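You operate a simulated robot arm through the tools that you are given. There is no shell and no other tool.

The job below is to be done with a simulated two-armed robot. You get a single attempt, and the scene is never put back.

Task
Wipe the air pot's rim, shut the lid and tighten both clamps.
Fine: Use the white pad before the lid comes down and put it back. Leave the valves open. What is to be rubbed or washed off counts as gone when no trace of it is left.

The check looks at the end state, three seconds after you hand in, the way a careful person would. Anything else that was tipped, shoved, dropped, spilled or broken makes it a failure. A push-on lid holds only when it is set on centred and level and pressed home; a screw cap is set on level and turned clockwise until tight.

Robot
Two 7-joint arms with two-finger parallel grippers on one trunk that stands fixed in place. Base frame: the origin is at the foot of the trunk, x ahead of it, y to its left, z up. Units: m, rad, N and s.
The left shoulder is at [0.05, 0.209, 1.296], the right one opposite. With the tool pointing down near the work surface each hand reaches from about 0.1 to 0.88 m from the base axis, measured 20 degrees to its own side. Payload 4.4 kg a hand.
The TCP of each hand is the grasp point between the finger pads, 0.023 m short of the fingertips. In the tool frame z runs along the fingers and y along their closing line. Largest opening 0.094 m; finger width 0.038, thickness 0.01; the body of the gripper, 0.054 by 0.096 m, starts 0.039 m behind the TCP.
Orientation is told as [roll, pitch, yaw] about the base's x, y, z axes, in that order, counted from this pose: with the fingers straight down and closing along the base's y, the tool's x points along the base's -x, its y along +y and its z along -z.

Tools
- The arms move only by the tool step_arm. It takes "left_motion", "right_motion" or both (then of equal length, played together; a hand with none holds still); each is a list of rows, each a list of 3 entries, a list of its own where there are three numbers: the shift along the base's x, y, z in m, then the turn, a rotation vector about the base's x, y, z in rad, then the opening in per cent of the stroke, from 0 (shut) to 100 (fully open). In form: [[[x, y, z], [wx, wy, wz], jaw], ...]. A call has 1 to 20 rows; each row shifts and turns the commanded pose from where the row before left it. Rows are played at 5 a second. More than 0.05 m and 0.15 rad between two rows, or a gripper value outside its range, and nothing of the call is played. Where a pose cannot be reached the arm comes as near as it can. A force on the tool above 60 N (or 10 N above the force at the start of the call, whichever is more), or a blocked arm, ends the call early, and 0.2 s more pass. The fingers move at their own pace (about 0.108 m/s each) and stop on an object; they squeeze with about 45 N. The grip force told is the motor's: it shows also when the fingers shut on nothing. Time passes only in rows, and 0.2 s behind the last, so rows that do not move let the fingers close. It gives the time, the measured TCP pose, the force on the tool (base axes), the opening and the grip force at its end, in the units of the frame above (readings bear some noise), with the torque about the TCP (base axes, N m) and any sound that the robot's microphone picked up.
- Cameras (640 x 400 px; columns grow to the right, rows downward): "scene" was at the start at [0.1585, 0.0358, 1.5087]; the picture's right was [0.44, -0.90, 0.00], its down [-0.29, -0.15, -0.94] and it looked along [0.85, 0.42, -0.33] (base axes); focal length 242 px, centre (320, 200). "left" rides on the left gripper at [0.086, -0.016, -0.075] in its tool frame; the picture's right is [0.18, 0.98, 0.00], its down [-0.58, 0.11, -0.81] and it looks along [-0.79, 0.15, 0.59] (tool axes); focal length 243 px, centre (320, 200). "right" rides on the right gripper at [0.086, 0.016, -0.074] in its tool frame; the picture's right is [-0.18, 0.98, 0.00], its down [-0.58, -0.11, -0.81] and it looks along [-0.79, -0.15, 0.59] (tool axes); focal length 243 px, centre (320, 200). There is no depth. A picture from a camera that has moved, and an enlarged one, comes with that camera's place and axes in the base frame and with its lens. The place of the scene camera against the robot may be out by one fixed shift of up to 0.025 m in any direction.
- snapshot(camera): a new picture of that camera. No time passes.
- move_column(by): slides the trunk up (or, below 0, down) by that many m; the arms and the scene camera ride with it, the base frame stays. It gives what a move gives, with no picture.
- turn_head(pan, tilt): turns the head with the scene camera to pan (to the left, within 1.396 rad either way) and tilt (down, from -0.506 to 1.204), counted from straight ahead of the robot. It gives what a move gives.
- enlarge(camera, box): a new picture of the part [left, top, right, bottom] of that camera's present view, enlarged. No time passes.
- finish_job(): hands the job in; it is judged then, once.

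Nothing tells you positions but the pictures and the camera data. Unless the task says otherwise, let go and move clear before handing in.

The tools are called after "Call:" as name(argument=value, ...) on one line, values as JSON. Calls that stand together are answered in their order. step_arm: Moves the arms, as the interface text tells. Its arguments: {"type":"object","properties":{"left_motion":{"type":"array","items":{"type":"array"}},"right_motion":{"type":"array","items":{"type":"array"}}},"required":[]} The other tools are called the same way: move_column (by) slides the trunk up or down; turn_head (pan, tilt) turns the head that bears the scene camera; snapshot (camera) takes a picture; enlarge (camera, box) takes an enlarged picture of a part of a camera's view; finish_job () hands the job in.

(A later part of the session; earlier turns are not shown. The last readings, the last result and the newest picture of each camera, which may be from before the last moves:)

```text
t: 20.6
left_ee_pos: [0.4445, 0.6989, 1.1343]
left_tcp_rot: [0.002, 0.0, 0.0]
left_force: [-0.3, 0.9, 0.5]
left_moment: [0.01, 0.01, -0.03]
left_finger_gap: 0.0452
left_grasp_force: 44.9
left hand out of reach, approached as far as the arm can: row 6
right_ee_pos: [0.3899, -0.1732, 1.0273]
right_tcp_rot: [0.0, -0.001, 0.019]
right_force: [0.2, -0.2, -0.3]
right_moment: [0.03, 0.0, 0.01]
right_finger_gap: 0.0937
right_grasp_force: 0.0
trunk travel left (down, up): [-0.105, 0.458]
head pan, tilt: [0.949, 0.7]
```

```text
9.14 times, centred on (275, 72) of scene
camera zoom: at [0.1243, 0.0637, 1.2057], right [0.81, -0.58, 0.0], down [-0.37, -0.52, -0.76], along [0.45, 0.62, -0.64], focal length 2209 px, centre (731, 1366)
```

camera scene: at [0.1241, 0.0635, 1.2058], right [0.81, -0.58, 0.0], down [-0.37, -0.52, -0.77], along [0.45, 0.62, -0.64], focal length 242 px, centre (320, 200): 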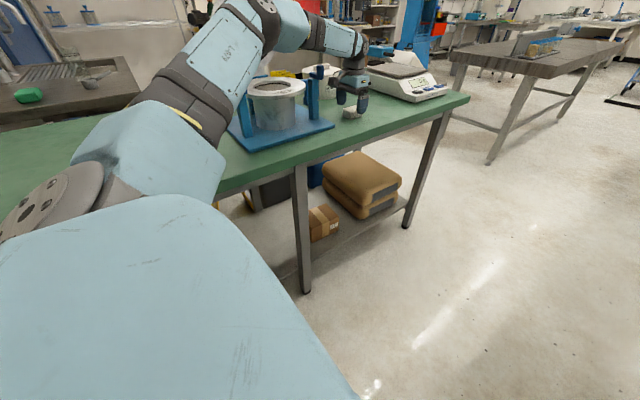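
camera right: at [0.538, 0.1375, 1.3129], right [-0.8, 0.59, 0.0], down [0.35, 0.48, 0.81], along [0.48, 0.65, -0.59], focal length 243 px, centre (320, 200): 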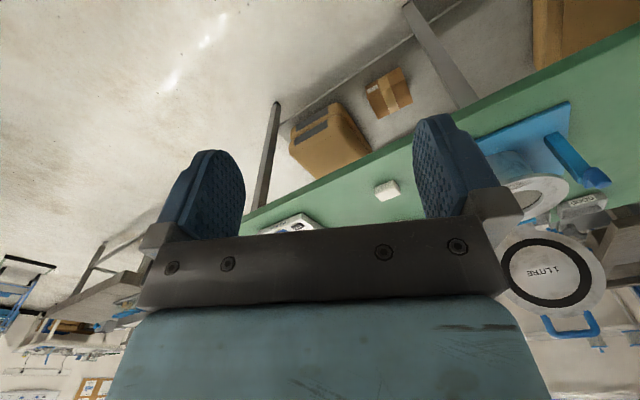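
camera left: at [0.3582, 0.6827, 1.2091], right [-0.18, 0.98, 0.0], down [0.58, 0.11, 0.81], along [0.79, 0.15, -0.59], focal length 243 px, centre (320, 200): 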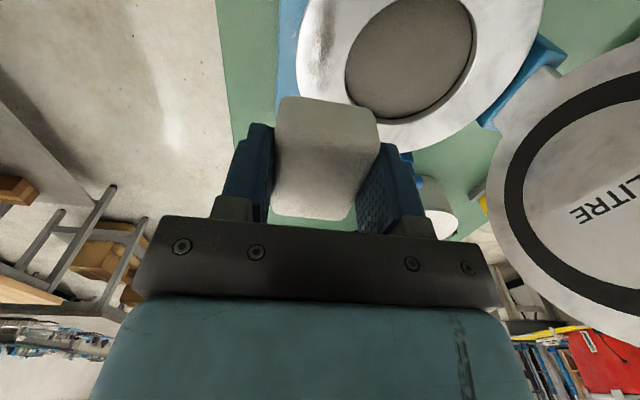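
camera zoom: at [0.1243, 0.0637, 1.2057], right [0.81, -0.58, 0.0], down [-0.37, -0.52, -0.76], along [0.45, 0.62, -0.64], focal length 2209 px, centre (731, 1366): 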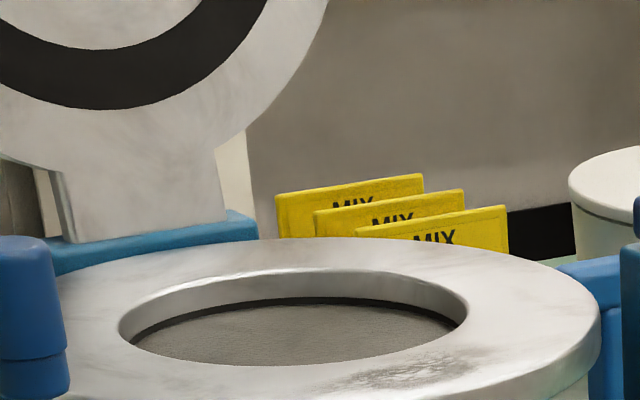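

Smear spans about x 0.40–0.49, y 0.68–0.72 on the front of the rim (rim r≈0.052–0.093 about (0.4435, 0.774)). I'll lower the pad onto it cautiously.

Call:
step_arm(left_motion=[[[0, 0.001, -0.04], [0, 0, 0], 0], [[0, 0, -0.035], [0, 0, 0], 0], [[0, 0, -0.015], [0, 0, 0], 0], [[0, 0, 0], [0, 0, 0], 0]])

Call:
enlarge(camera="scene", box=[220, 40, 330, 120])

```text
t: 21.6
left_ee_pos: [0.4436, 0.7008, 1.0474]
left_tcp_rot: [0.003, -0.003, 0.001]
left_force: [-0.2, -0.8, -0.2]
left_moment: [0.02, 0.0, -0.01]
left_finger_gap: 0.0453
left_grasp_force: 44.4
right_ee_pos: [0.3895, -0.1738, 1.0278]
right_tcp_rot: [0.002, 0.001, 0.021]
right_force: [0.5, -0.6, -1.0]
right_moment: [-0.01, -0.04, 0.03]
right_finger_gap: 0.0941
right_grasp_force: 0.2
trunk travel left (down, up): [-0.105, 0.458]
head pan, tilt: [0.949, 0.7]
```

```text
5.00 times, centred on (275, 80) of scene
camera zoom: at [0.1243, 0.0634, 1.2057], right [0.81, -0.58, 0.0], down [-0.38, -0.52, -0.77], along [0.45, 0.62, -0.64], focal length 1208 px, centre (545, 800)
```

zoom: 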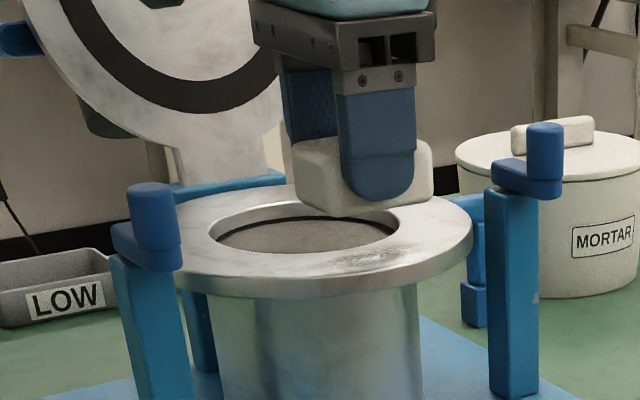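

Pad hovers just above the rim. Lowering in small increments to feel contact.

Call:
step_arm(left_motion=[[[0, 0, -0.006], [0, 0, 0], 0], [[0, 0, -0.004], [0, 0, 0], 0], [[0, 0, 0], [0, 0, 0], 0]])

```text
t: 22.4
left_ee_pos: [0.4444, 0.7021, 1.0359]
left_tcp_rot: [0.001, 0.0, -0.001]
left_force: [0.1, -0.2, -0.8]
left_moment: [-0.04, 0.01, 0.0]
left_finger_gap: 0.0451
left_grasp_force: 44.8
right_ee_pos: [0.3893, -0.173, 1.0277]
right_tcp_rot: [0.002, 0.001, 0.019]
right_force: [0.0, 0.8, 0.0]
right_moment: [-0.01, -0.02, 0.01]
right_finger_gap: 0.094
right_grasp_force: 0.0
trunk travel left (down, up): [-0.105, 0.458]
head pan, tilt: [0.949, 0.7]
```

Still free; continue downward in small steps.

Call:
step_arm(left_motion=[[[0, 0, -0.003], [0, 0, 0], 0], [[0, 0, -0.003], [0, 0, 0], 0], [[0, 0, 0], [0, 0, 0], 0]])

Call:
enlarge(camera="scene", box=[240, 60, 320, 110])

```text
t: 23.2
left_ee_pos: [0.4428, 0.7012, 1.0311]
left_tcp_rot: [0.001, 0.0, 0.0]
left_force: [0.2, 0.3, -0.9]
left_moment: [0.02, 0.03, 0.02]
left_finger_gap: 0.045
left_grasp_force: 45.0
right_ee_pos: [0.389, -0.1728, 1.0285]
right_tcp_rot: [0.001, 0.0, 0.02]
right_force: [-0.2, 0.0, -0.5]
right_moment: [0.0, 0.02, -0.04]
right_finger_gap: 0.0938
right_grasp_force: 0.1
trunk travel left (down, up): [-0.105, 0.458]
head pan, tilt: [0.949, 0.7]
```

```text
8.00 times, centred on (280, 85) of scene
camera zoom: at [0.1244, 0.0636, 1.2057], right [0.81, -0.58, 0.0], down [-0.38, -0.52, -0.76], along [0.45, 0.62, -0.64], focal length 1933 px, centre (640, 1120)
```

zoom: 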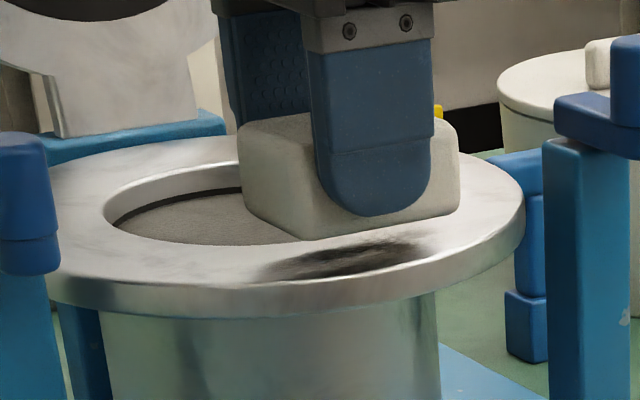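

Pad still a few mm above (its reflection is visible). Continuing down.

Call:
step_arm(left_motion=[[[0, 0, -0.003], [0, 0, 0], 0], [[0, 0, -0.003], [0, 0, 0], 0], [[0, 0, 0], [0, 0, 0], 0]])

Call:
enlarge(camera="scene", box=[240, 60, 320, 110])

```text
t: 24.0
left_ee_pos: [0.4435, 0.7022, 1.0235]
left_tcp_rot: [0.002, 0.0, 0.0]
left_force: [0.3, 0.6, 0.0]
left_moment: [-0.03, 0.0, 0.01]
left_finger_gap: 0.045
left_grasp_force: 44.6
right_ee_pos: [0.3891, -0.1734, 1.0271]
right_tcp_rot: [-0.001, 0.001, 0.019]
right_force: [0.1, 0.3, 0.1]
right_moment: [0.0, 0.0, -0.02]
right_finger_gap: 0.094
right_grasp_force: 0.0
trunk travel left (down, up): [-0.105, 0.458]
head pan, tilt: [0.949, 0.7]
```

```text
8.00 times, centred on (280, 85) of scene
camera zoom: at [0.1244, 0.0636, 1.2057], right [0.81, -0.58, 0.0], down [-0.38, -0.52, -0.76], along [0.45, 0.62, -0.64], focal length 1933 px, centre (640, 1120)
```

zoom: 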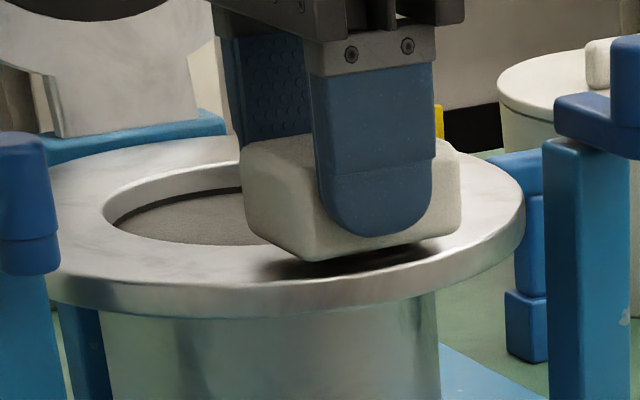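

Very near contact; continue with 2 mm steps.

Call:
step_arm(left_motion=[[[0, 0, -0.002], [0, 0, 0], 0], [[0, 0, -0.001], [0, 0, 0], 0], [[0, 0, 0], [0, 0, 0], 0]])

```text
t: 24.8
left_ee_pos: [0.4441, 0.7016, 1.0212]
left_tcp_rot: [0.002, 0.0, 0.0]
left_force: [1.2, -0.2, -0.3]
left_moment: [-0.03, 0.0, 0.04]
left_finger_gap: 0.0453
left_grasp_force: 45.3
right_ee_pos: [0.3894, -0.1727, 1.0274]
right_tcp_rot: [0.001, 0.001, 0.018]
right_force: [1.3, 0.8, 0.7]
right_moment: [0.02, -0.01, -0.01]
right_finger_gap: 0.094
right_grasp_force: 0.1
trunk travel left (down, up): [-0.105, 0.458]
head pan, tilt: [0.949, 0.7]
```

Call:
step_arm(left_motion=[[[0, 0, -0.002], [0, 0, 0], 0], [[0, 0, 0], [0, 0, 0], 0]])

Call:
enlarge(camera="scene", box=[240, 60, 320, 110])

```text
t: 25.4
left_ee_pos: [0.4437, 0.7024, 1.0185]
left_tcp_rot: [0.0, -0.002, -0.001]
left_force: [0.4, 0.9, 1.9]
left_moment: [-0.02, -0.09, 0.0]
left_finger_gap: 0.0452
left_grasp_force: 44.7
right_ee_pos: [0.3909, -0.1728, 1.0291]
right_tcp_rot: [0.001, 0.0, 0.018]
right_force: [0.0, 0.3, -0.7]
right_moment: [-0.03, -0.01, 0.04]
right_finger_gap: 0.0942
right_grasp_force: 0.0
trunk travel left (down, up): [-0.105, 0.458]
head pan, tilt: [0.949, 0.7]
```

```text
8.00 times, centred on (280, 85) of scene
camera zoom: at [0.1243, 0.0635, 1.2058], right [0.81, -0.58, 0.0], down [-0.37, -0.52, -0.77], along [0.45, 0.62, -0.64], focal length 1933 px, centre (640, 1120)
```

zoom: 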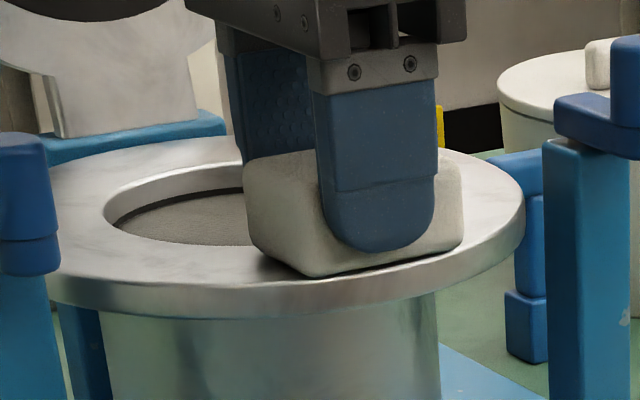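

Contact at TCP z≈1.0185 (rim z≈0.983). I'll press about 1.5 mm further and make the first stroke along x.

Call:
step_arm(left_motion=[[[0, 0, -0.0015], [0, 0, 0], 0], [[0.01, 0, 0], [0, 0, 0], 0], [[0.01, 0, 0], [0, 0, 0], 0], [[0.01, 0, 0], [0, 0, 0], 0]])

```text
t: 26.4
left_ee_pos: [0.4717, 0.7012, 1.0187]
left_tcp_rot: [0.002, -0.002, -0.001]
left_force: [-5.0, 0.1, 9.2]
left_moment: [-0.2, 0.25, 0.01]
left_finger_gap: 0.0451
left_grasp_force: 44.9
right_ee_pos: [0.3889, -0.1732, 1.0282]
right_tcp_rot: [0.0, -0.001, 0.02]
right_force: [0.2, 0.5, 0.2]
right_moment: [-0.02, 0.05, 0.01]
right_finger_gap: 0.0941
right_grasp_force: 0.1
trunk travel left (down, up): [-0.105, 0.458]
head pan, tilt: [0.949, 0.7]
```

About 9 N of press with free sliding—good. Now back-and-forth strokes over the smear, staying clear of the left clamp knob with the wrist camera.

Call:
step_arm(left_motion=[[[-0.012, 0, 0], [0, 0, 0], 0], [[-0.012, 0, 0], [0, 0, 0], 0], [[-0.012, 0, 0], [0, 0, 0], 0], [[0, -0.008, 0], [0, 0, 0], 0], [[0.013, 0, 0], [0, 0, 0], 0], [[0.013, 0, 0], [0, 0, 0], 0], [[0.013, 0, 0], [0, 0, 0], 0], [[0.011, 0, 0], [0, 0, 0], 0], [[0, 0.008, 0], [0, 0, 0], 0], [[0, 0.008, 0], [0, 0, 0], 0], [[-0.013, 0, 0], [0, 0, 0], 0], [[-0.013, 0, 0], [0, 0, 0], 0], [[-0.013, 0, 0], [0, 0, 0], 0], [[-0.011, 0, 0], [0, 0, 0], 0], [[0, -0.008, 0], [0, 0, 0], 0], [[0.013, 0, 0], [0, 0, 0], 0], [[0.013, 0, 0], [0, 0, 0], 0], [[0.013, 0, 0], [0, 0, 0], 0]])

Call:
enlarge(camera="scene", box=[230, 60, 330, 120])

```text
t: 30.2
left_ee_pos: [0.4759, 0.7021, 1.0181]
left_tcp_rot: [0.003, -0.002, 0.001]
left_force: [-4.0, 0.6, 9.7]
left_moment: [-0.02, 0.46, -0.03]
left_finger_gap: 0.045
left_grasp_force: 44.3
right_ee_pos: [0.389, -0.1731, 1.0281]
right_tcp_rot: [0.002, -0.001, 0.019]
right_force: [0.0, -0.4, 0.1]
right_moment: [0.03, 0.0, 0.01]
right_finger_gap: 0.0939
right_grasp_force: 0.1
trunk travel left (down, up): [-0.105, 0.458]
head pan, tilt: [0.949, 0.7]
```

```text
6.40 times, centred on (280, 90) of scene
camera zoom: at [0.1229, 0.0623, 1.206], right [0.81, -0.58, 0.0], down [-0.37, -0.52, -0.77], along [0.45, 0.62, -0.64], focal length 1547 px, centre (576, 904)
```

zoom: 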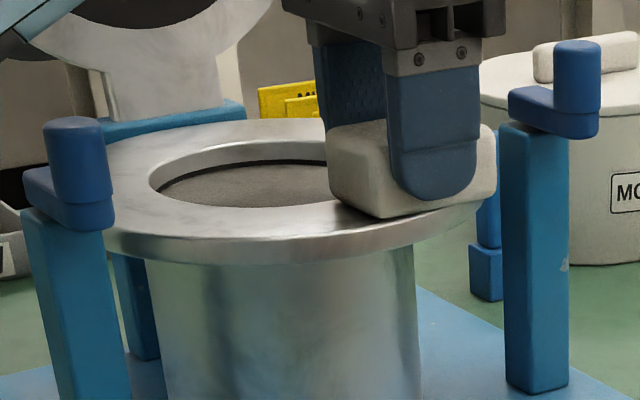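

Lifting to inspect the rim.

Call:
step_arm(left_motion=[[[0, 0, 0.02], [0, 0, 0], 0], [[-0.015, 0, 0.045], [0, 0, 0], 0], [[-0.03, -0.01, 0.035], [0, 0, 0], 0], [[-0.04, -0.02, 0.02], [0, 0, 0], 0], [[0, 0, 0], [0, 0, 0], 0]])

Call:
snapshot(camera="left")

Call:
enlarge(camera="left", box=[290, 0, 450, 100])

Call:
enlarge(camera="scene", box=[230, 65, 320, 110])

```text
t: 30.6
left_ee_pos: [0.4758, 0.7, 1.0174]
left_tcp_rot: [-0.002, 0.049, -0.001]
left_force: [-2.1, -10.4, 15.2]
left_moment: [-0.11, 0.47, 0.26]
left_finger_gap: 0.0451
left_grasp_force: 44.8
right_ee_pos: [0.3882, -0.174, 1.0288]
right_tcp_rot: [0.001, -0.004, 0.021]
right_force: [-0.2, 0.7, -0.4]
right_moment: [-0.01, -0.01, 0.02]
right_finger_gap: 0.0938
right_grasp_force: 0.0
trunk travel left (down, up): [-0.105, 0.458]
head pan, tilt: [0.949, 0.7]
stopped in row 2 (left hand): the force on the tool passed its limit at 109 N (the readings are from after the stop); the commanded pose is now the measured one
```

```text
taken
camera left: at [0.3935, 0.685, 1.0964], right [-0.18, 0.98, 0.01], down [0.62, 0.11, 0.78], along [0.76, 0.15, -0.63], focal length 243 px, centre (320, 200)
```

left: 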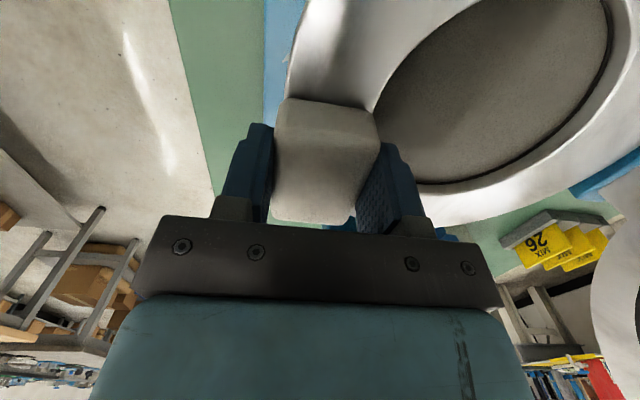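

```text
4.00 times, centred on (370, 50) of left
camera zoom: at [0.3935, 0.685, 1.0964], right [-0.18, 0.98, 0.01], down [0.62, 0.11, 0.78], along [0.76, 0.15, -0.63], focal length 970 px, centre (120, 800)
```

zoom: 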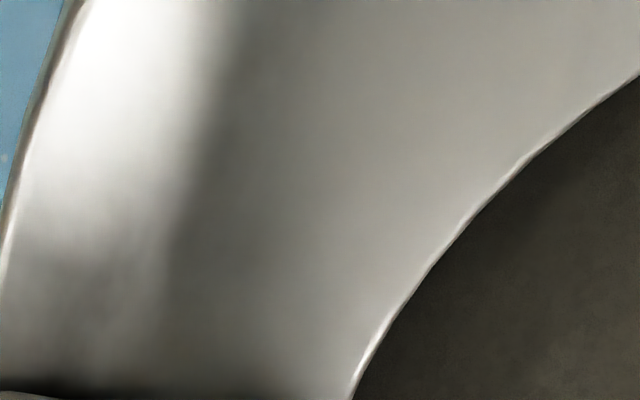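

```text
7.11 times, centred on (275, 88) of scene
camera zoom: at [0.123, 0.0619, 1.2061], right [0.81, -0.58, 0.0], down [-0.37, -0.52, -0.77], along [0.45, 0.62, -0.64], focal length 1718 px, centre (640, 1000)
```

zoom: 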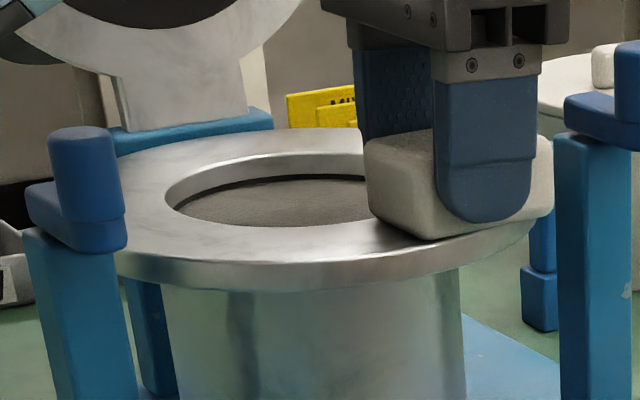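

Something blocked the lift (109 N spike). I'll look at the whole arm before moving again.

Call:
snapshot(camera="scene")

Call:
enlarge(camera="scene", box=[160, 0, 340, 110])

```text
taken
camera scene: at [0.123, 0.0619, 1.2061], right [0.81, -0.58, 0.0], down [-0.37, -0.52, -0.77], along [0.45, 0.62, -0.64], focal length 242 px, centre (320, 200)
```

scene: 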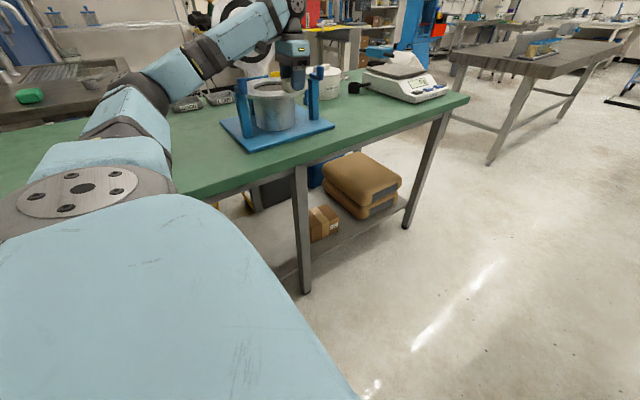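

```text
3.56 times, centred on (250, 55) of scene
camera zoom: at [0.123, 0.0619, 1.2061], right [0.81, -0.58, 0.0], down [-0.37, -0.52, -0.77], along [0.45, 0.62, -0.64], focal length 859 px, centre (569, 716)
```

zoom: 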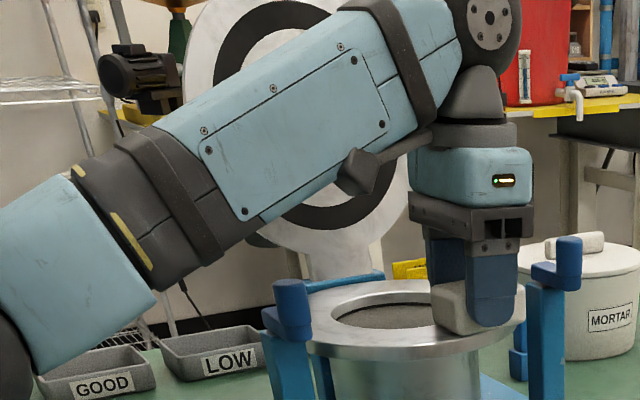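

The elbow has dropped and the wrist camera is touching its own forearm because the trunk is low. I'll lift everything straight up with the trunk, which frees the pad from the rim vertically.

Call:
move_column(by=0.17)

Call:
snapshot(camera="scene")

Call:
snapshot(camera="left")

```text
t: 32.6
left_ee_pos: [0.4775, 0.7046, 1.1831]
left_tcp_rot: [-0.004, 0.052, 0.001]
left_force: [-0.8, 0.6, 0.2]
left_moment: [-0.01, 0.02, -0.03]
left_finger_gap: 0.0449
left_grasp_force: 44.6
right_ee_pos: [0.3907, -0.1733, 1.1991]
right_tcp_rot: [0.0, 0.0, 0.018]
right_force: [0.6, -0.3, 0.0]
right_moment: [0.01, 0.0, 0.02]
right_finger_gap: 0.0939
right_grasp_force: 0.1
trunk travel left (down, up): [-0.275, 0.288]
head pan, tilt: [0.949, 0.7]
```

```text
taken
camera scene: at [0.1246, 0.0637, 1.3756], right [0.81, -0.58, 0.0], down [-0.38, -0.52, -0.76], along [0.45, 0.62, -0.64], focal length 242 px, centre (320, 200)
```

scene: 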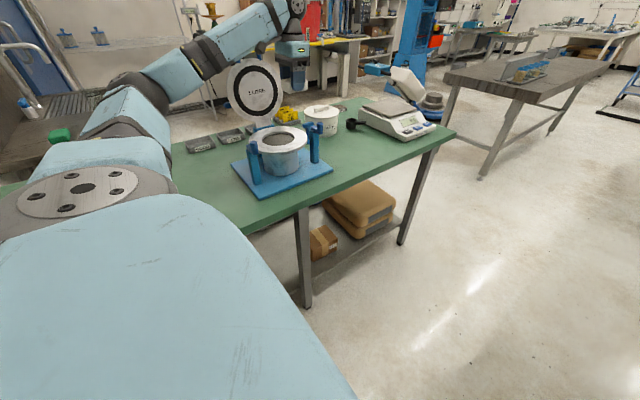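

```text
taken
camera left: at [0.3951, 0.6874, 1.2628], right [-0.18, 0.98, 0.01], down [0.62, 0.11, 0.77], along [0.76, 0.15, -0.63], focal length 243 px, centre (320, 200)
```

left: 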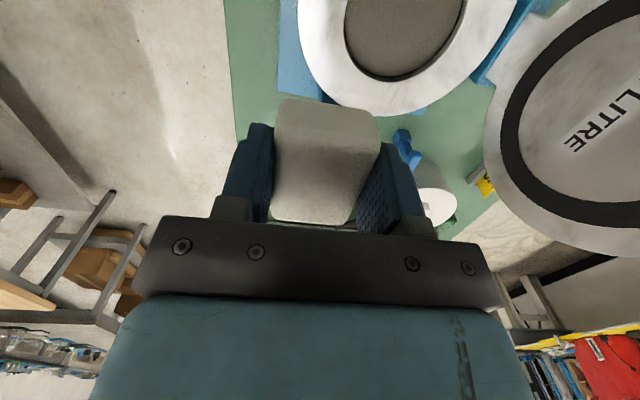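

Clear now, nothing disturbed. Inspecting the rim closely.

Call:
enlarge(camera="scene", box=[240, 115, 320, 165])

Call:
enlarge(camera="left", box=[280, 0, 440, 100])

Call:
enlarge(camera="left", box=[390, 0, 550, 100])

```text
8.00 times, centred on (280, 140) of scene
camera zoom: at [0.1246, 0.0637, 1.3756], right [0.81, -0.58, 0.0], down [-0.38, -0.52, -0.76], along [0.45, 0.62, -0.64], focal length 1933 px, centre (640, 680)
```

zoom: 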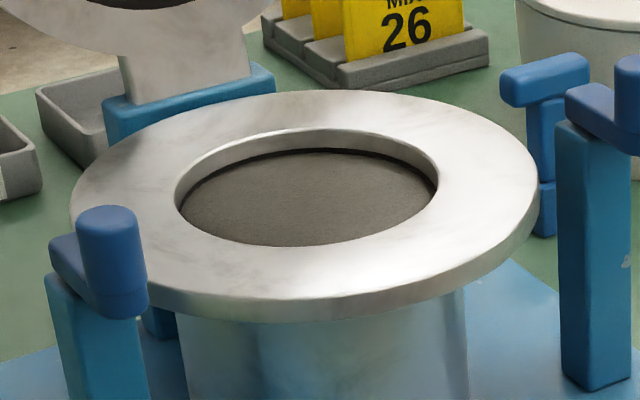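

```text
4.00 times, centred on (360, 50) of left
camera zoom: at [0.3951, 0.6874, 1.2628], right [-0.18, 0.98, 0.01], down [0.62, 0.11, 0.77], along [0.76, 0.15, -0.63], focal length 970 px, centre (160, 800)
```

zoom: 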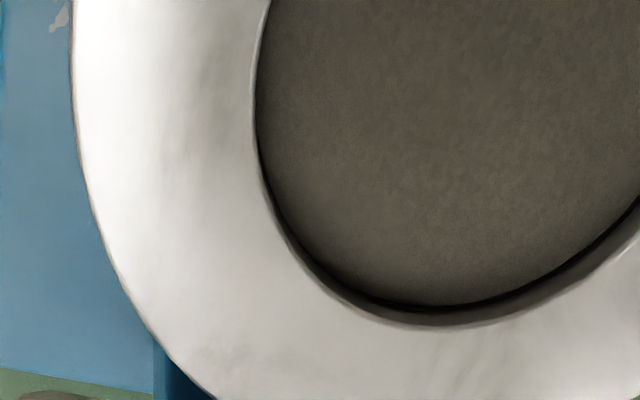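

```text
4.00 times, centred on (470, 50) of left
camera zoom: at [0.3951, 0.6874, 1.2628], right [-0.18, 0.98, 0.01], down [0.62, 0.11, 0.77], along [0.76, 0.15, -0.63], focal length 970 px, centre (-280, 800)
```

zoom: 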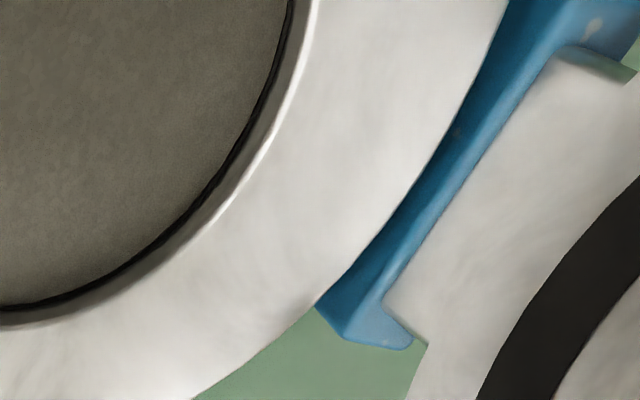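

The smear looks gone from these views; I'll level the tool and back off to get an unobstructed look at the front of the rim.

Call:
step_arm(left_motion=[[[-0.03, -0.02, 0.01], [0, -0.025, 0], 0], [[-0.03, -0.02, 0.01], [0, -0.026, 0], 0], [[-0.04, -0.02, 0.01], [0, 0, 0], 0], [[-0.03, 0, 0], [0, 0, 0], 0], [[0, 0, 0], [0, 0, 0], 0]])

Call:
snapshot(camera="left")

Call:
enlarge(camera="scene", box=[256, 135, 312, 163])

```text
t: 33.8
left_ee_pos: [0.348, 0.6432, 1.2137]
left_tcp_rot: [-0.003, 0.002, 0.0]
left_force: [0.0, 1.8, -0.2]
left_moment: [-0.02, 0.04, -0.01]
left_finger_gap: 0.045
left_grasp_force: 45.1
right_ee_pos: [0.3905, -0.1724, 1.1976]
right_tcp_rot: [0.0, 0.002, 0.018]
right_force: [-0.1, -0.5, 0.6]
right_moment: [0.01, -0.01, 0.01]
right_finger_gap: 0.0942
right_grasp_force: 0.1
trunk travel left (down, up): [-0.275, 0.288]
head pan, tilt: [0.949, 0.7]
```

```text
taken
camera left: at [0.2619, 0.6281, 1.2887], right [-0.18, 0.98, 0.0], down [0.58, 0.11, 0.8], along [0.79, 0.15, -0.59], focal length 243 px, centre (320, 200)
```

left: 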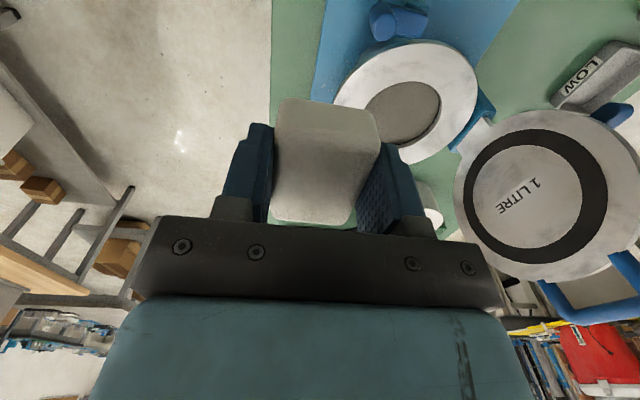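

```text
11.43 times, centred on (284, 149) of scene
camera zoom: at [0.1251, 0.064, 1.3756], right [0.81, -0.58, 0.0], down [-0.38, -0.52, -0.76], along [0.44, 0.62, -0.64], focal length 2762 px, centre (731, 783)
```

zoom: 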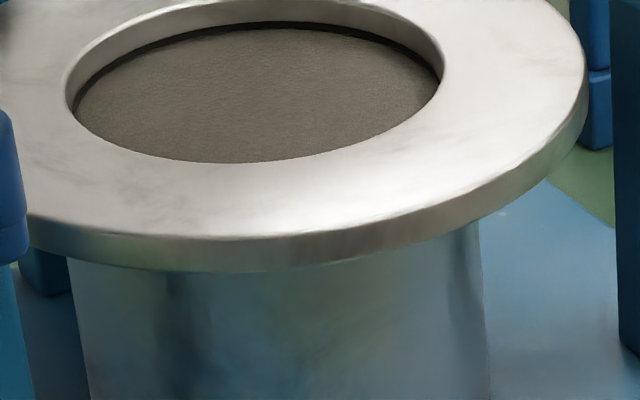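

Call:
enlarge(camera="left", box=[330, 0, 490, 100])

Call:
enlarge(camera="left", box=[330, 30, 410, 80])

Call:
enlarge(camera="left", box=[440, 90, 640, 330])

```text
4.00 times, centred on (410, 50) of left
camera zoom: at [0.2619, 0.6281, 1.2887], right [-0.18, 0.98, 0.0], down [0.58, 0.11, 0.8], along [0.79, 0.15, -0.59], focal length 970 px, centre (-40, 800)
```

zoom: 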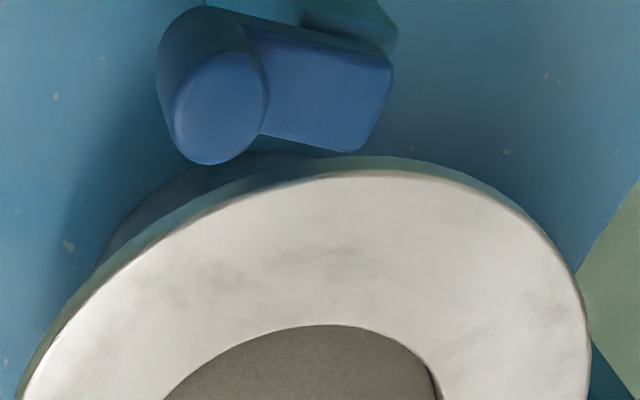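

```text
8.00 times, centred on (370, 55) of left
camera zoom: at [0.2619, 0.6281, 1.2887], right [-0.18, 0.98, 0.0], down [0.58, 0.11, 0.8], along [0.79, 0.15, -0.59], focal length 1941 px, centre (-80, 1360)
```

zoom: 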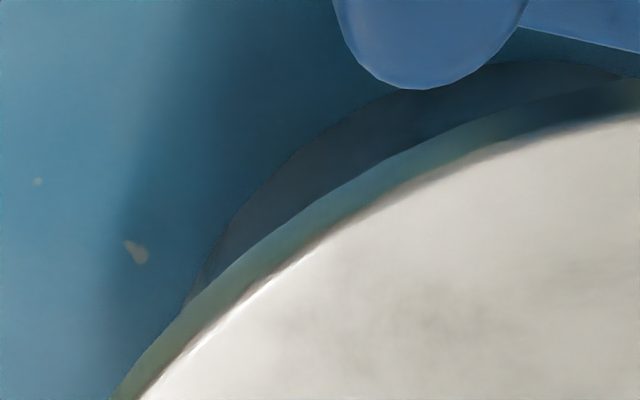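

```text
1.67 times, centred on (540, 210) of left
camera zoom: at [0.2619, 0.6281, 1.2887], right [-0.18, 0.98, 0.0], down [0.58, 0.11, 0.8], along [0.79, 0.15, -0.59], focal length 404 px, centre (-47, 183)
```

zoom: 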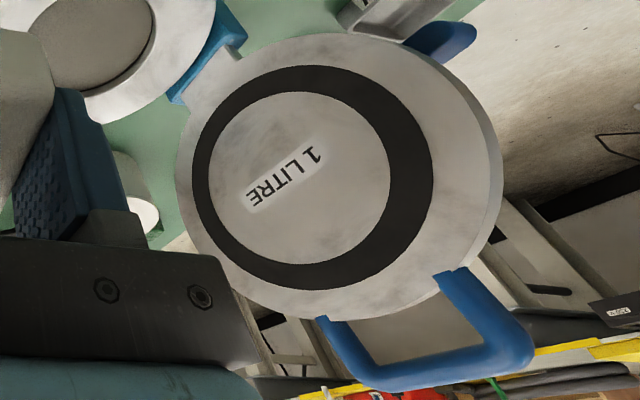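

The rim appears clean; one more unobstructed look at the exact smear spot by shifting the hand sideways.

Call:
step_arm(left_motion=[[[0, -0.045, 0], [0, 0, 0], 0], [[0, -0.045, 0], [0, 0, 0], 0], [[0, 0, 0], [0, 0, 0], 0]])

Call:
enlarge(camera="left", box=[380, 20, 540, 120])

Call:
enlarge(camera="left", box=[380, 60, 460, 110])

```text
t: 34.6
left_ee_pos: [0.3487, 0.5543, 1.2121]
left_tcp_rot: [-0.004, 0.002, 0.001]
left_force: [0.3, 0.0, -0.5]
left_moment: [-0.02, -0.03, 0.01]
left_finger_gap: 0.045
left_grasp_force: 45.2
right_ee_pos: [0.3905, -0.172, 1.1966]
right_tcp_rot: [-0.001, 0.0, 0.02]
right_force: [0.5, 0.7, 0.4]
right_moment: [0.0, 0.01, -0.02]
right_finger_gap: 0.0941
right_grasp_force: 0.0
trunk travel left (down, up): [-0.275, 0.288]
head pan, tilt: [0.949, 0.7]
```

```text
4.00 times, centred on (460, 70) of left
camera zoom: at [0.2624, 0.5369, 1.2872], right [-0.18, 0.98, 0.0], down [0.58, 0.11, 0.81], along [0.79, 0.15, -0.59], focal length 970 px, centre (-240, 720)
```

zoom: 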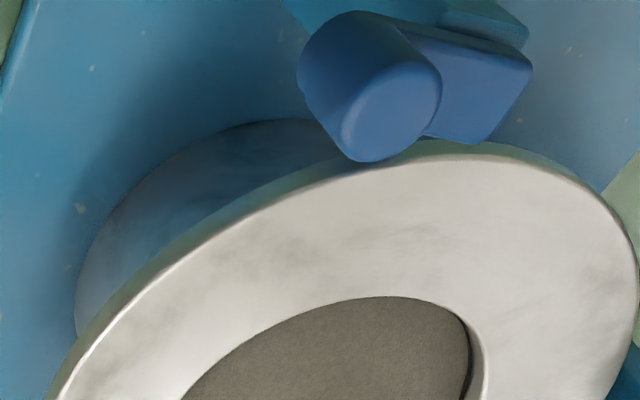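

```text
8.00 times, centred on (420, 85) of left
camera zoom: at [0.2624, 0.5369, 1.2872], right [-0.18, 0.98, 0.0], down [0.58, 0.11, 0.81], along [0.79, 0.15, -0.59], focal length 1941 px, centre (-480, 1120)
```

zoom: 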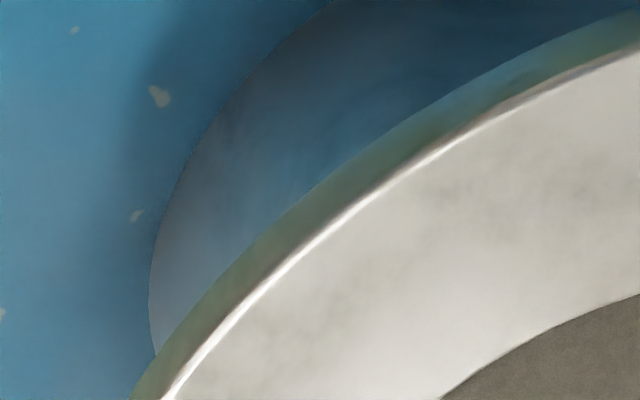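

Call:
enlarge(camera="left", box=[384, 90, 464, 150])

Call:
enlarge(camera="scene", box=[270, 140, 310, 165])

```text
6.67 times, centred on (424, 120) of left
camera zoom: at [0.2624, 0.5369, 1.2872], right [-0.18, 0.98, 0.0], down [0.58, 0.11, 0.81], along [0.79, 0.15, -0.59], focal length 1618 px, centre (-373, 733)
```

zoom: 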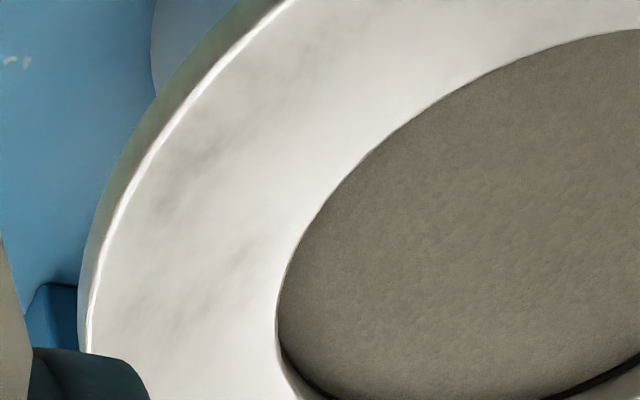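

```text
16.00 times, centred on (290, 152) of scene
camera zoom: at [0.1241, 0.0638, 1.3757], right [0.81, -0.58, 0.0], down [-0.37, -0.52, -0.76], along [0.45, 0.62, -0.64], focal length 3866 px, centre (800, 960)
```

zoom: 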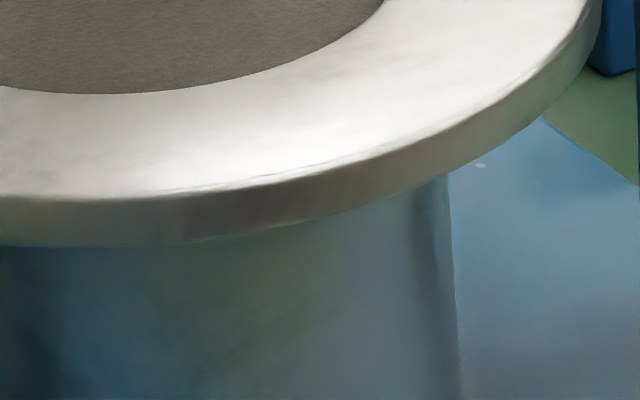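

Only soft metal mottling remains, but to be sure I'll do a second wipe now that the trunk is higher, and compare afterwards. Moving above the smear first.

Call:
step_arm(left_motion=[[[0.03, 0.035, 0], [0, 0, 0], 0], [[0.03, 0.035, -0.01], [0, 0, 0], 0], [[0.03, 0.035, -0.01], [0, 0, 0], 0], [[0.025, 0.03, -0.03], [0, 0, 0], 0], [[0, 0.012, -0.04], [0, 0, 0], 0], [[0, 0, -0.04], [0, 0, 0], 0], [[0, 0, -0.02], [0, 0, 0], 0], [[0, 0, -0.01], [0, 0, 0], 0], [[0, 0, 0], [0, 0, 0], 0]])

Call:
enlarge(camera="scene", box=[160, 0, 360, 180])

```text
t: 36.6
left_ee_pos: [0.4626, 0.7026, 1.0541]
left_tcp_rot: [-0.006, 0.001, 0.001]
left_force: [0.4, -0.6, -0.3]
left_moment: [0.01, 0.01, 0.02]
left_finger_gap: 0.045
left_grasp_force: 44.6
right_ee_pos: [0.389, -0.1737, 1.1979]
right_tcp_rot: [0.0, -0.001, 0.02]
right_force: [0.2, -0.7, -0.4]
right_moment: [-0.02, -0.02, -0.01]
right_finger_gap: 0.094
right_grasp_force: 0.1
trunk travel left (down, up): [-0.275, 0.288]
head pan, tilt: [0.949, 0.7]
```

```text
2.22 times, centred on (260, 90) of scene
camera zoom: at [0.1242, 0.0636, 1.3758], right [0.81, -0.58, 0.0], down [-0.37, -0.52, -0.77], along [0.45, 0.62, -0.64], focal length 537 px, centre (453, 444)
```

zoom: 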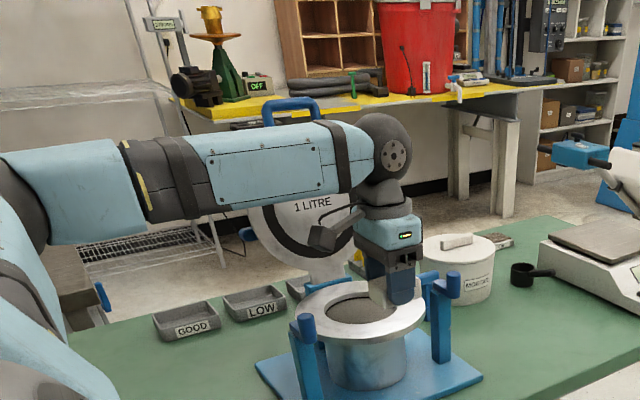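

Arm configuration is better. Lower to contact and wipe again.

Call:
step_arm(left_motion=[[[0, 0, -0.02], [0, 0, 0], 0], [[0, 0, -0.01], [0, 0, 0], 0], [[0, 0, -0.004], [0, 0, 0], 0], [[0, 0, 0], [0, 0, 0], 0]])

```text
t: 37.6
left_ee_pos: [0.463, 0.7015, 1.0192]
left_tcp_rot: [-0.003, 0.001, -0.001]
left_force: [-0.7, -0.3, -1.1]
left_moment: [0.05, -0.01, 0.0]
left_finger_gap: 0.0451
left_grasp_force: 44.7
right_ee_pos: [0.3902, -0.1727, 1.1982]
right_tcp_rot: [-0.001, 0.001, 0.019]
right_force: [0.7, -0.5, 0.4]
right_moment: [-0.03, 0.0, 0.03]
right_finger_gap: 0.094
right_grasp_force: 0.0
trunk travel left (down, up): [-0.275, 0.288]
head pan, tilt: [0.949, 0.7]
```

Call:
step_arm(left_motion=[[[0, 0, -0.0015], [0, 0, 0], 0], [[0, 0, -0.001], [0, 0, 0], 0], [[0, 0, -0.001], [0, 0, 0], 0]])

```text
t: 38.4
left_ee_pos: [0.4625, 0.7, 1.0187]
left_tcp_rot: [0.001, -0.003, 0.004]
left_force: [3.2, 2.7, 11.7]
left_moment: [0.13, 0.18, -0.04]
left_finger_gap: 0.045
left_grasp_force: 44.8
right_ee_pos: [0.3897, -0.1734, 1.1988]
right_tcp_rot: [0.001, -0.001, 0.019]
right_force: [0.0, 0.1, 0.1]
right_moment: [-0.01, 0.03, 0.03]
right_finger_gap: 0.0941
right_grasp_force: 0.1
trunk travel left (down, up): [-0.275, 0.288]
head pan, tilt: [0.949, 0.7]
```

Contact at ~12 N. Wiping strokes over a slightly larger area.

Call:
step_arm(left_motion=[[[-0.012, -0.01, 0], [0, 0, 0], 0], [[-0.012, 0, 0], [0, 0, 0], 0], [[0.014, 0, 0], [0, 0, 0], 0], [[0.014, 0, 0], [0, 0, 0], 0], [[0.014, 0, 0], [0, 0, 0], 0], [[0.012, 0, 0], [0, 0, 0], 0], [[0, 0.01, 0], [0, 0, 0], 0], [[-0.014, 0, 0], [0, 0, 0], 0], [[-0.014, 0, 0], [0, 0, 0], 0], [[-0.014, 0, 0], [0, 0, 0], 0], [[-0.012, 0, 0], [0, 0, 0], 0], [[0, 0.01, 0], [0, 0, 0], 0], [[0.014, 0, 0], [0, 0, 0], 0], [[0.014, 0, 0], [0, 0, 0], 0], [[0.014, 0, 0], [0, 0, 0], 0], [[0, -0.01, 0], [0, 0, 0], 0], [[-0.014, 0, 0], [0, 0, 0], 0], [[-0.014, 0, 0], [0, 0, 0], 0], [[0.014, 0, 0], [0, 0, 0], 0]])

Call:
enlarge(camera="scene", box=[160, 0, 360, 180])

```text
t: 42.4
left_ee_pos: [0.4641, 0.7002, 1.0171]
left_tcp_rot: [-0.003, 0.003, 0.002]
left_force: [-10.9, 1.6, 11.8]
left_moment: [0.06, 0.66, 0.01]
left_finger_gap: 0.0451
left_grasp_force: 45.5
right_ee_pos: [0.3886, -0.1737, 1.1986]
right_tcp_rot: [0.001, -0.002, 0.018]
right_force: [0.2, -0.6, -0.5]
right_moment: [0.03, -0.02, 0.01]
right_finger_gap: 0.094
right_grasp_force: 0.1
trunk travel left (down, up): [-0.275, 0.288]
head pan, tilt: [0.949, 0.7]
```

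```text
2.22 times, centred on (260, 90) of scene
camera zoom: at [0.1222, 0.0618, 1.3761], right [0.81, -0.58, 0.0], down [-0.37, -0.52, -0.77], along [0.45, 0.62, -0.64], focal length 537 px, centre (453, 444)
```

zoom: 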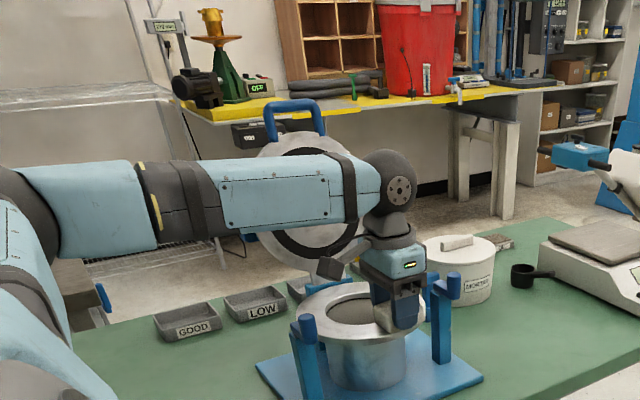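

Lifting straight up with the trunk, then viewing from the same place as before.

Call:
move_column(by=0.1)

Call:
step_arm(left_motion=[[[-0.02, -0.035, 0.02], [0, 0, 0], 0], [[-0.03, -0.035, 0.02], [0, 0, 0], 0], [[-0.03, -0.035, 0.02], [0, 0, 0], 0], [[-0.03, -0.035, 0.02], [0, 0, 0], 0], [[0, 0, 0.015], [0, 0, 0], 0], [[0, 0, 0], [0, 0, 0], 0]])

Call:
enlarge(camera="left", box=[384, 90, 464, 150])

Call:
enlarge(camera="left", box=[380, 20, 540, 120])

Call:
snapshot(camera="scene")

```text
t: 43.7
left_ee_pos: [0.4667, 0.7003, 1.1164]
left_tcp_rot: [-0.002, 0.003, 0.001]
left_force: [1.2, -0.2, -0.7]
left_moment: [-0.02, -0.01, 0.02]
left_finger_gap: 0.0449
left_grasp_force: 45.2
right_ee_pos: [0.3905, -0.1736, 1.2985]
right_tcp_rot: [0.0, -0.001, 0.02]
right_force: [0.0, 0.0, 0.1]
right_moment: [-0.01, 0.0, 0.03]
right_finger_gap: 0.094
right_grasp_force: 0.1
trunk travel left (down, up): [-0.375, 0.188]
head pan, tilt: [0.949, 0.7]
```

```text
refused: row 2 steps farther than a row can; nothing moved
```

```text
6.67 times, centred on (424, 120) of left
camera zoom: at [0.3805, 0.6846, 1.1912], right [-0.18, 0.98, 0.0], down [0.58, 0.11, 0.8], along [0.79, 0.15, -0.59], focal length 1618 px, centre (-373, 733)
```

zoom: 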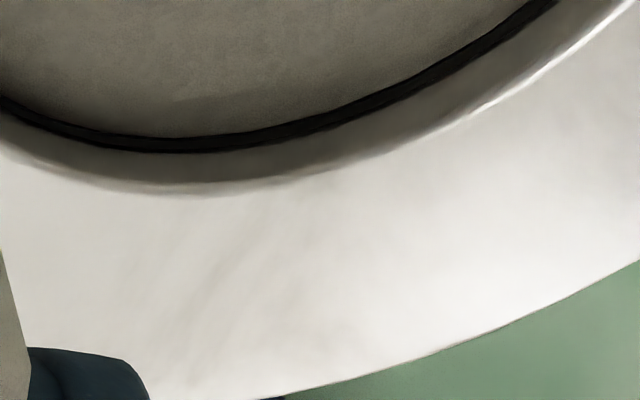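

```text
4.00 times, centred on (460, 70) of left
camera zoom: at [0.3805, 0.6846, 1.1912], right [-0.18, 0.98, 0.0], down [0.58, 0.11, 0.8], along [0.79, 0.15, -0.59], focal length 970 px, centre (-240, 720)
```

zoom: 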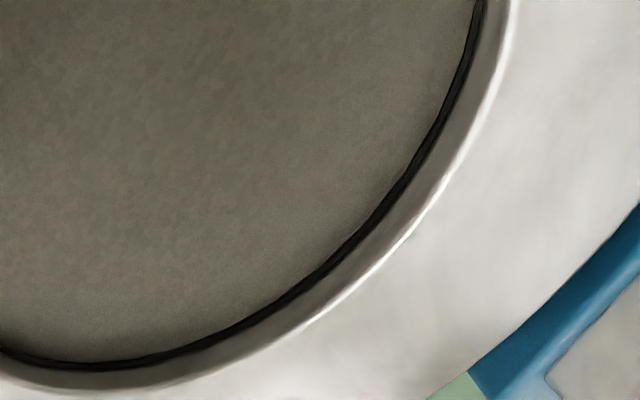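

```text
taken
camera scene: at [0.1247, 0.0639, 1.4756], right [0.81, -0.58, 0.0], down [-0.38, -0.52, -0.76], along [0.45, 0.62, -0.64], focal length 242 px, centre (320, 200)
```

scene: 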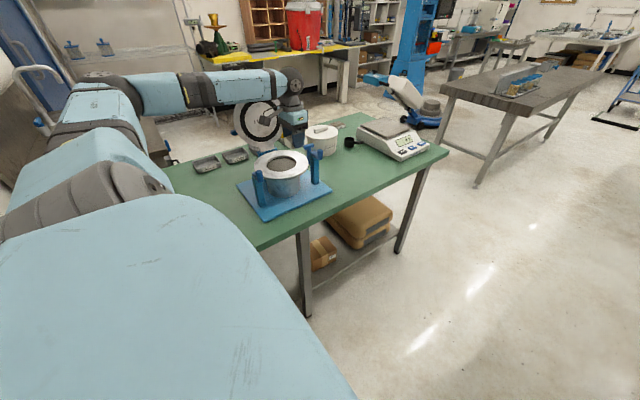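

Backing off with legal step sizes for the comparison view.

Call:
step_arm(left_motion=[[[-0.02, -0.03, 0.02], [0, 0, 0], 0], [[-0.03, -0.03, 0.02], [0, 0, 0], 0], [[-0.03, -0.03, 0.02], [0, 0, 0], 0], [[-0.03, -0.03, 0.02], [0, 0, 0], 0], [[-0.008, -0.025, 0.015], [0, 0, 0], 0], [[0, 0, 0], [0, 0, 0], 0]])

Call:
enlarge(camera="left", box=[384, 90, 464, 150])

Call:
enlarge(camera="left", box=[380, 20, 540, 120])

```text
t: 45.1
left_ee_pos: [0.3502, 0.5558, 1.2097]
left_tcp_rot: [-0.004, 0.0, 0.0]
left_force: [-0.8, -0.3, -0.2]
left_moment: [-0.01, -0.03, -0.02]
left_finger_gap: 0.045
left_grasp_force: 45.3
right_ee_pos: [0.3916, -0.1727, 1.2975]
right_tcp_rot: [0.0, -0.001, 0.019]
right_force: [0.3, 0.1, 0.1]
right_moment: [0.0, -0.03, 0.01]
right_finger_gap: 0.0938
right_grasp_force: 0.1
trunk travel left (down, up): [-0.375, 0.188]
head pan, tilt: [0.949, 0.7]
```

```text
6.67 times, centred on (424, 120) of left
camera zoom: at [0.263, 0.5397, 1.2858], right [-0.18, 0.98, 0.0], down [0.58, 0.11, 0.81], along [0.79, 0.15, -0.59], focal length 1618 px, centre (-373, 733)
```

zoom: 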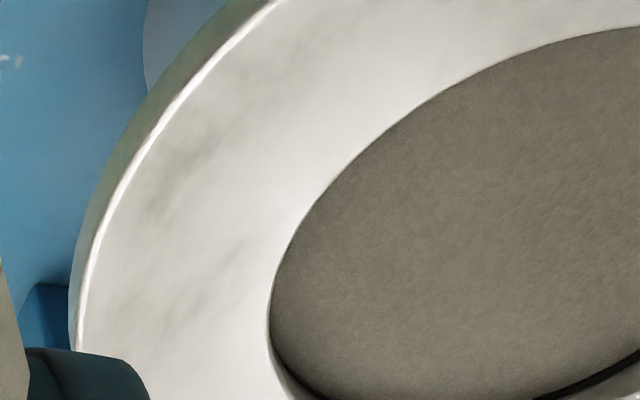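

```text
4.00 times, centred on (460, 70) of left
camera zoom: at [0.263, 0.5397, 1.2858], right [-0.18, 0.98, 0.0], down [0.58, 0.11, 0.81], along [0.79, 0.15, -0.59], focal length 970 px, centre (-240, 720)
```

zoom: 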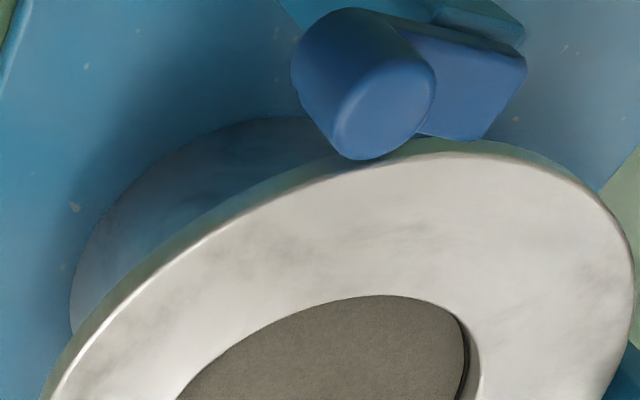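

The mottling is identical after the second wipe, so it is just metal finish; the rim is clean. Now returning the pad to its spot at (0.705, 0.700).

Call:
step_arm(left_motion=[[[0.044, 0.018, 0], [0, 0, 0], 0], [[0.044, 0.018, 0], [0, 0, 0], 0], [[0.044, 0.018, 0], [0, 0, 0], 0], [[0.044, 0.018, 0], [0, 0, 0], 0], [[0.044, 0.018, 0], [0, 0, 0], 0], [[0.044, 0.018, 0], [0, 0, 0], 0], [[0.044, 0.018, -0.005], [0, 0, 0], 0], [[0.044, 0.018, -0.005], [0, 0, 0], 0], [[0, 0, 0], [0, 0, 0], 0], [[0, 0, 0], [0, 0, 0], 0]])

Call:
move_column(by=-0.27)

Call:
snapshot(camera="scene")

```text
t: 47.3
left_ee_pos: [0.7011, 0.6986, 1.2023]
left_tcp_rot: [-0.003, 0.002, -0.001]
left_force: [0.5, 0.2, -0.7]
left_moment: [0.02, -0.02, -0.01]
left_finger_gap: 0.0453
left_grasp_force: 45.2
right_ee_pos: [0.39, -0.1726, 1.2983]
right_tcp_rot: [0.001, 0.0, 0.019]
right_force: [0.6, -0.1, -0.4]
right_moment: [0.01, 0.01, 0.01]
right_finger_gap: 0.094
right_grasp_force: 0.1
trunk travel left (down, up): [-0.375, 0.188]
head pan, tilt: [0.949, 0.7]
```

```text
t: 50.0
left_ee_pos: [0.6987, 0.6884, 0.9464]
left_tcp_rot: [0.009, -0.006, -0.001]
left_force: [-0.4, -0.9, -0.4]
left_moment: [0.03, 0.01, 0.0]
left_finger_gap: 0.045
left_grasp_force: 45.3
right_ee_pos: [0.3858, -0.1807, 1.0293]
right_tcp_rot: [0.011, -0.005, 0.019]
right_force: [0.7, -0.5, 0.1]
right_moment: [0.01, 0.0, 0.04]
right_finger_gap: 0.094
right_grasp_force: 0.0
trunk travel left (down, up): [-0.105, 0.458]
head pan, tilt: [0.949, 0.7]
```

```text
taken
camera scene: at [0.1198, 0.0537, 1.2075], right [0.81, -0.58, 0.0], down [-0.37, -0.52, -0.77], along [0.45, 0.63, -0.63], focal length 242 px, centre (320, 200)
```

scene: 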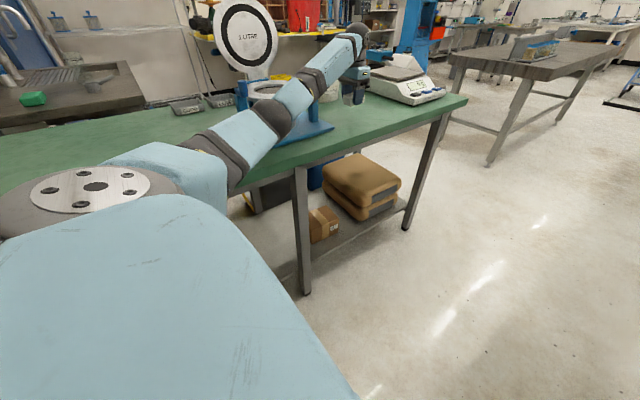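

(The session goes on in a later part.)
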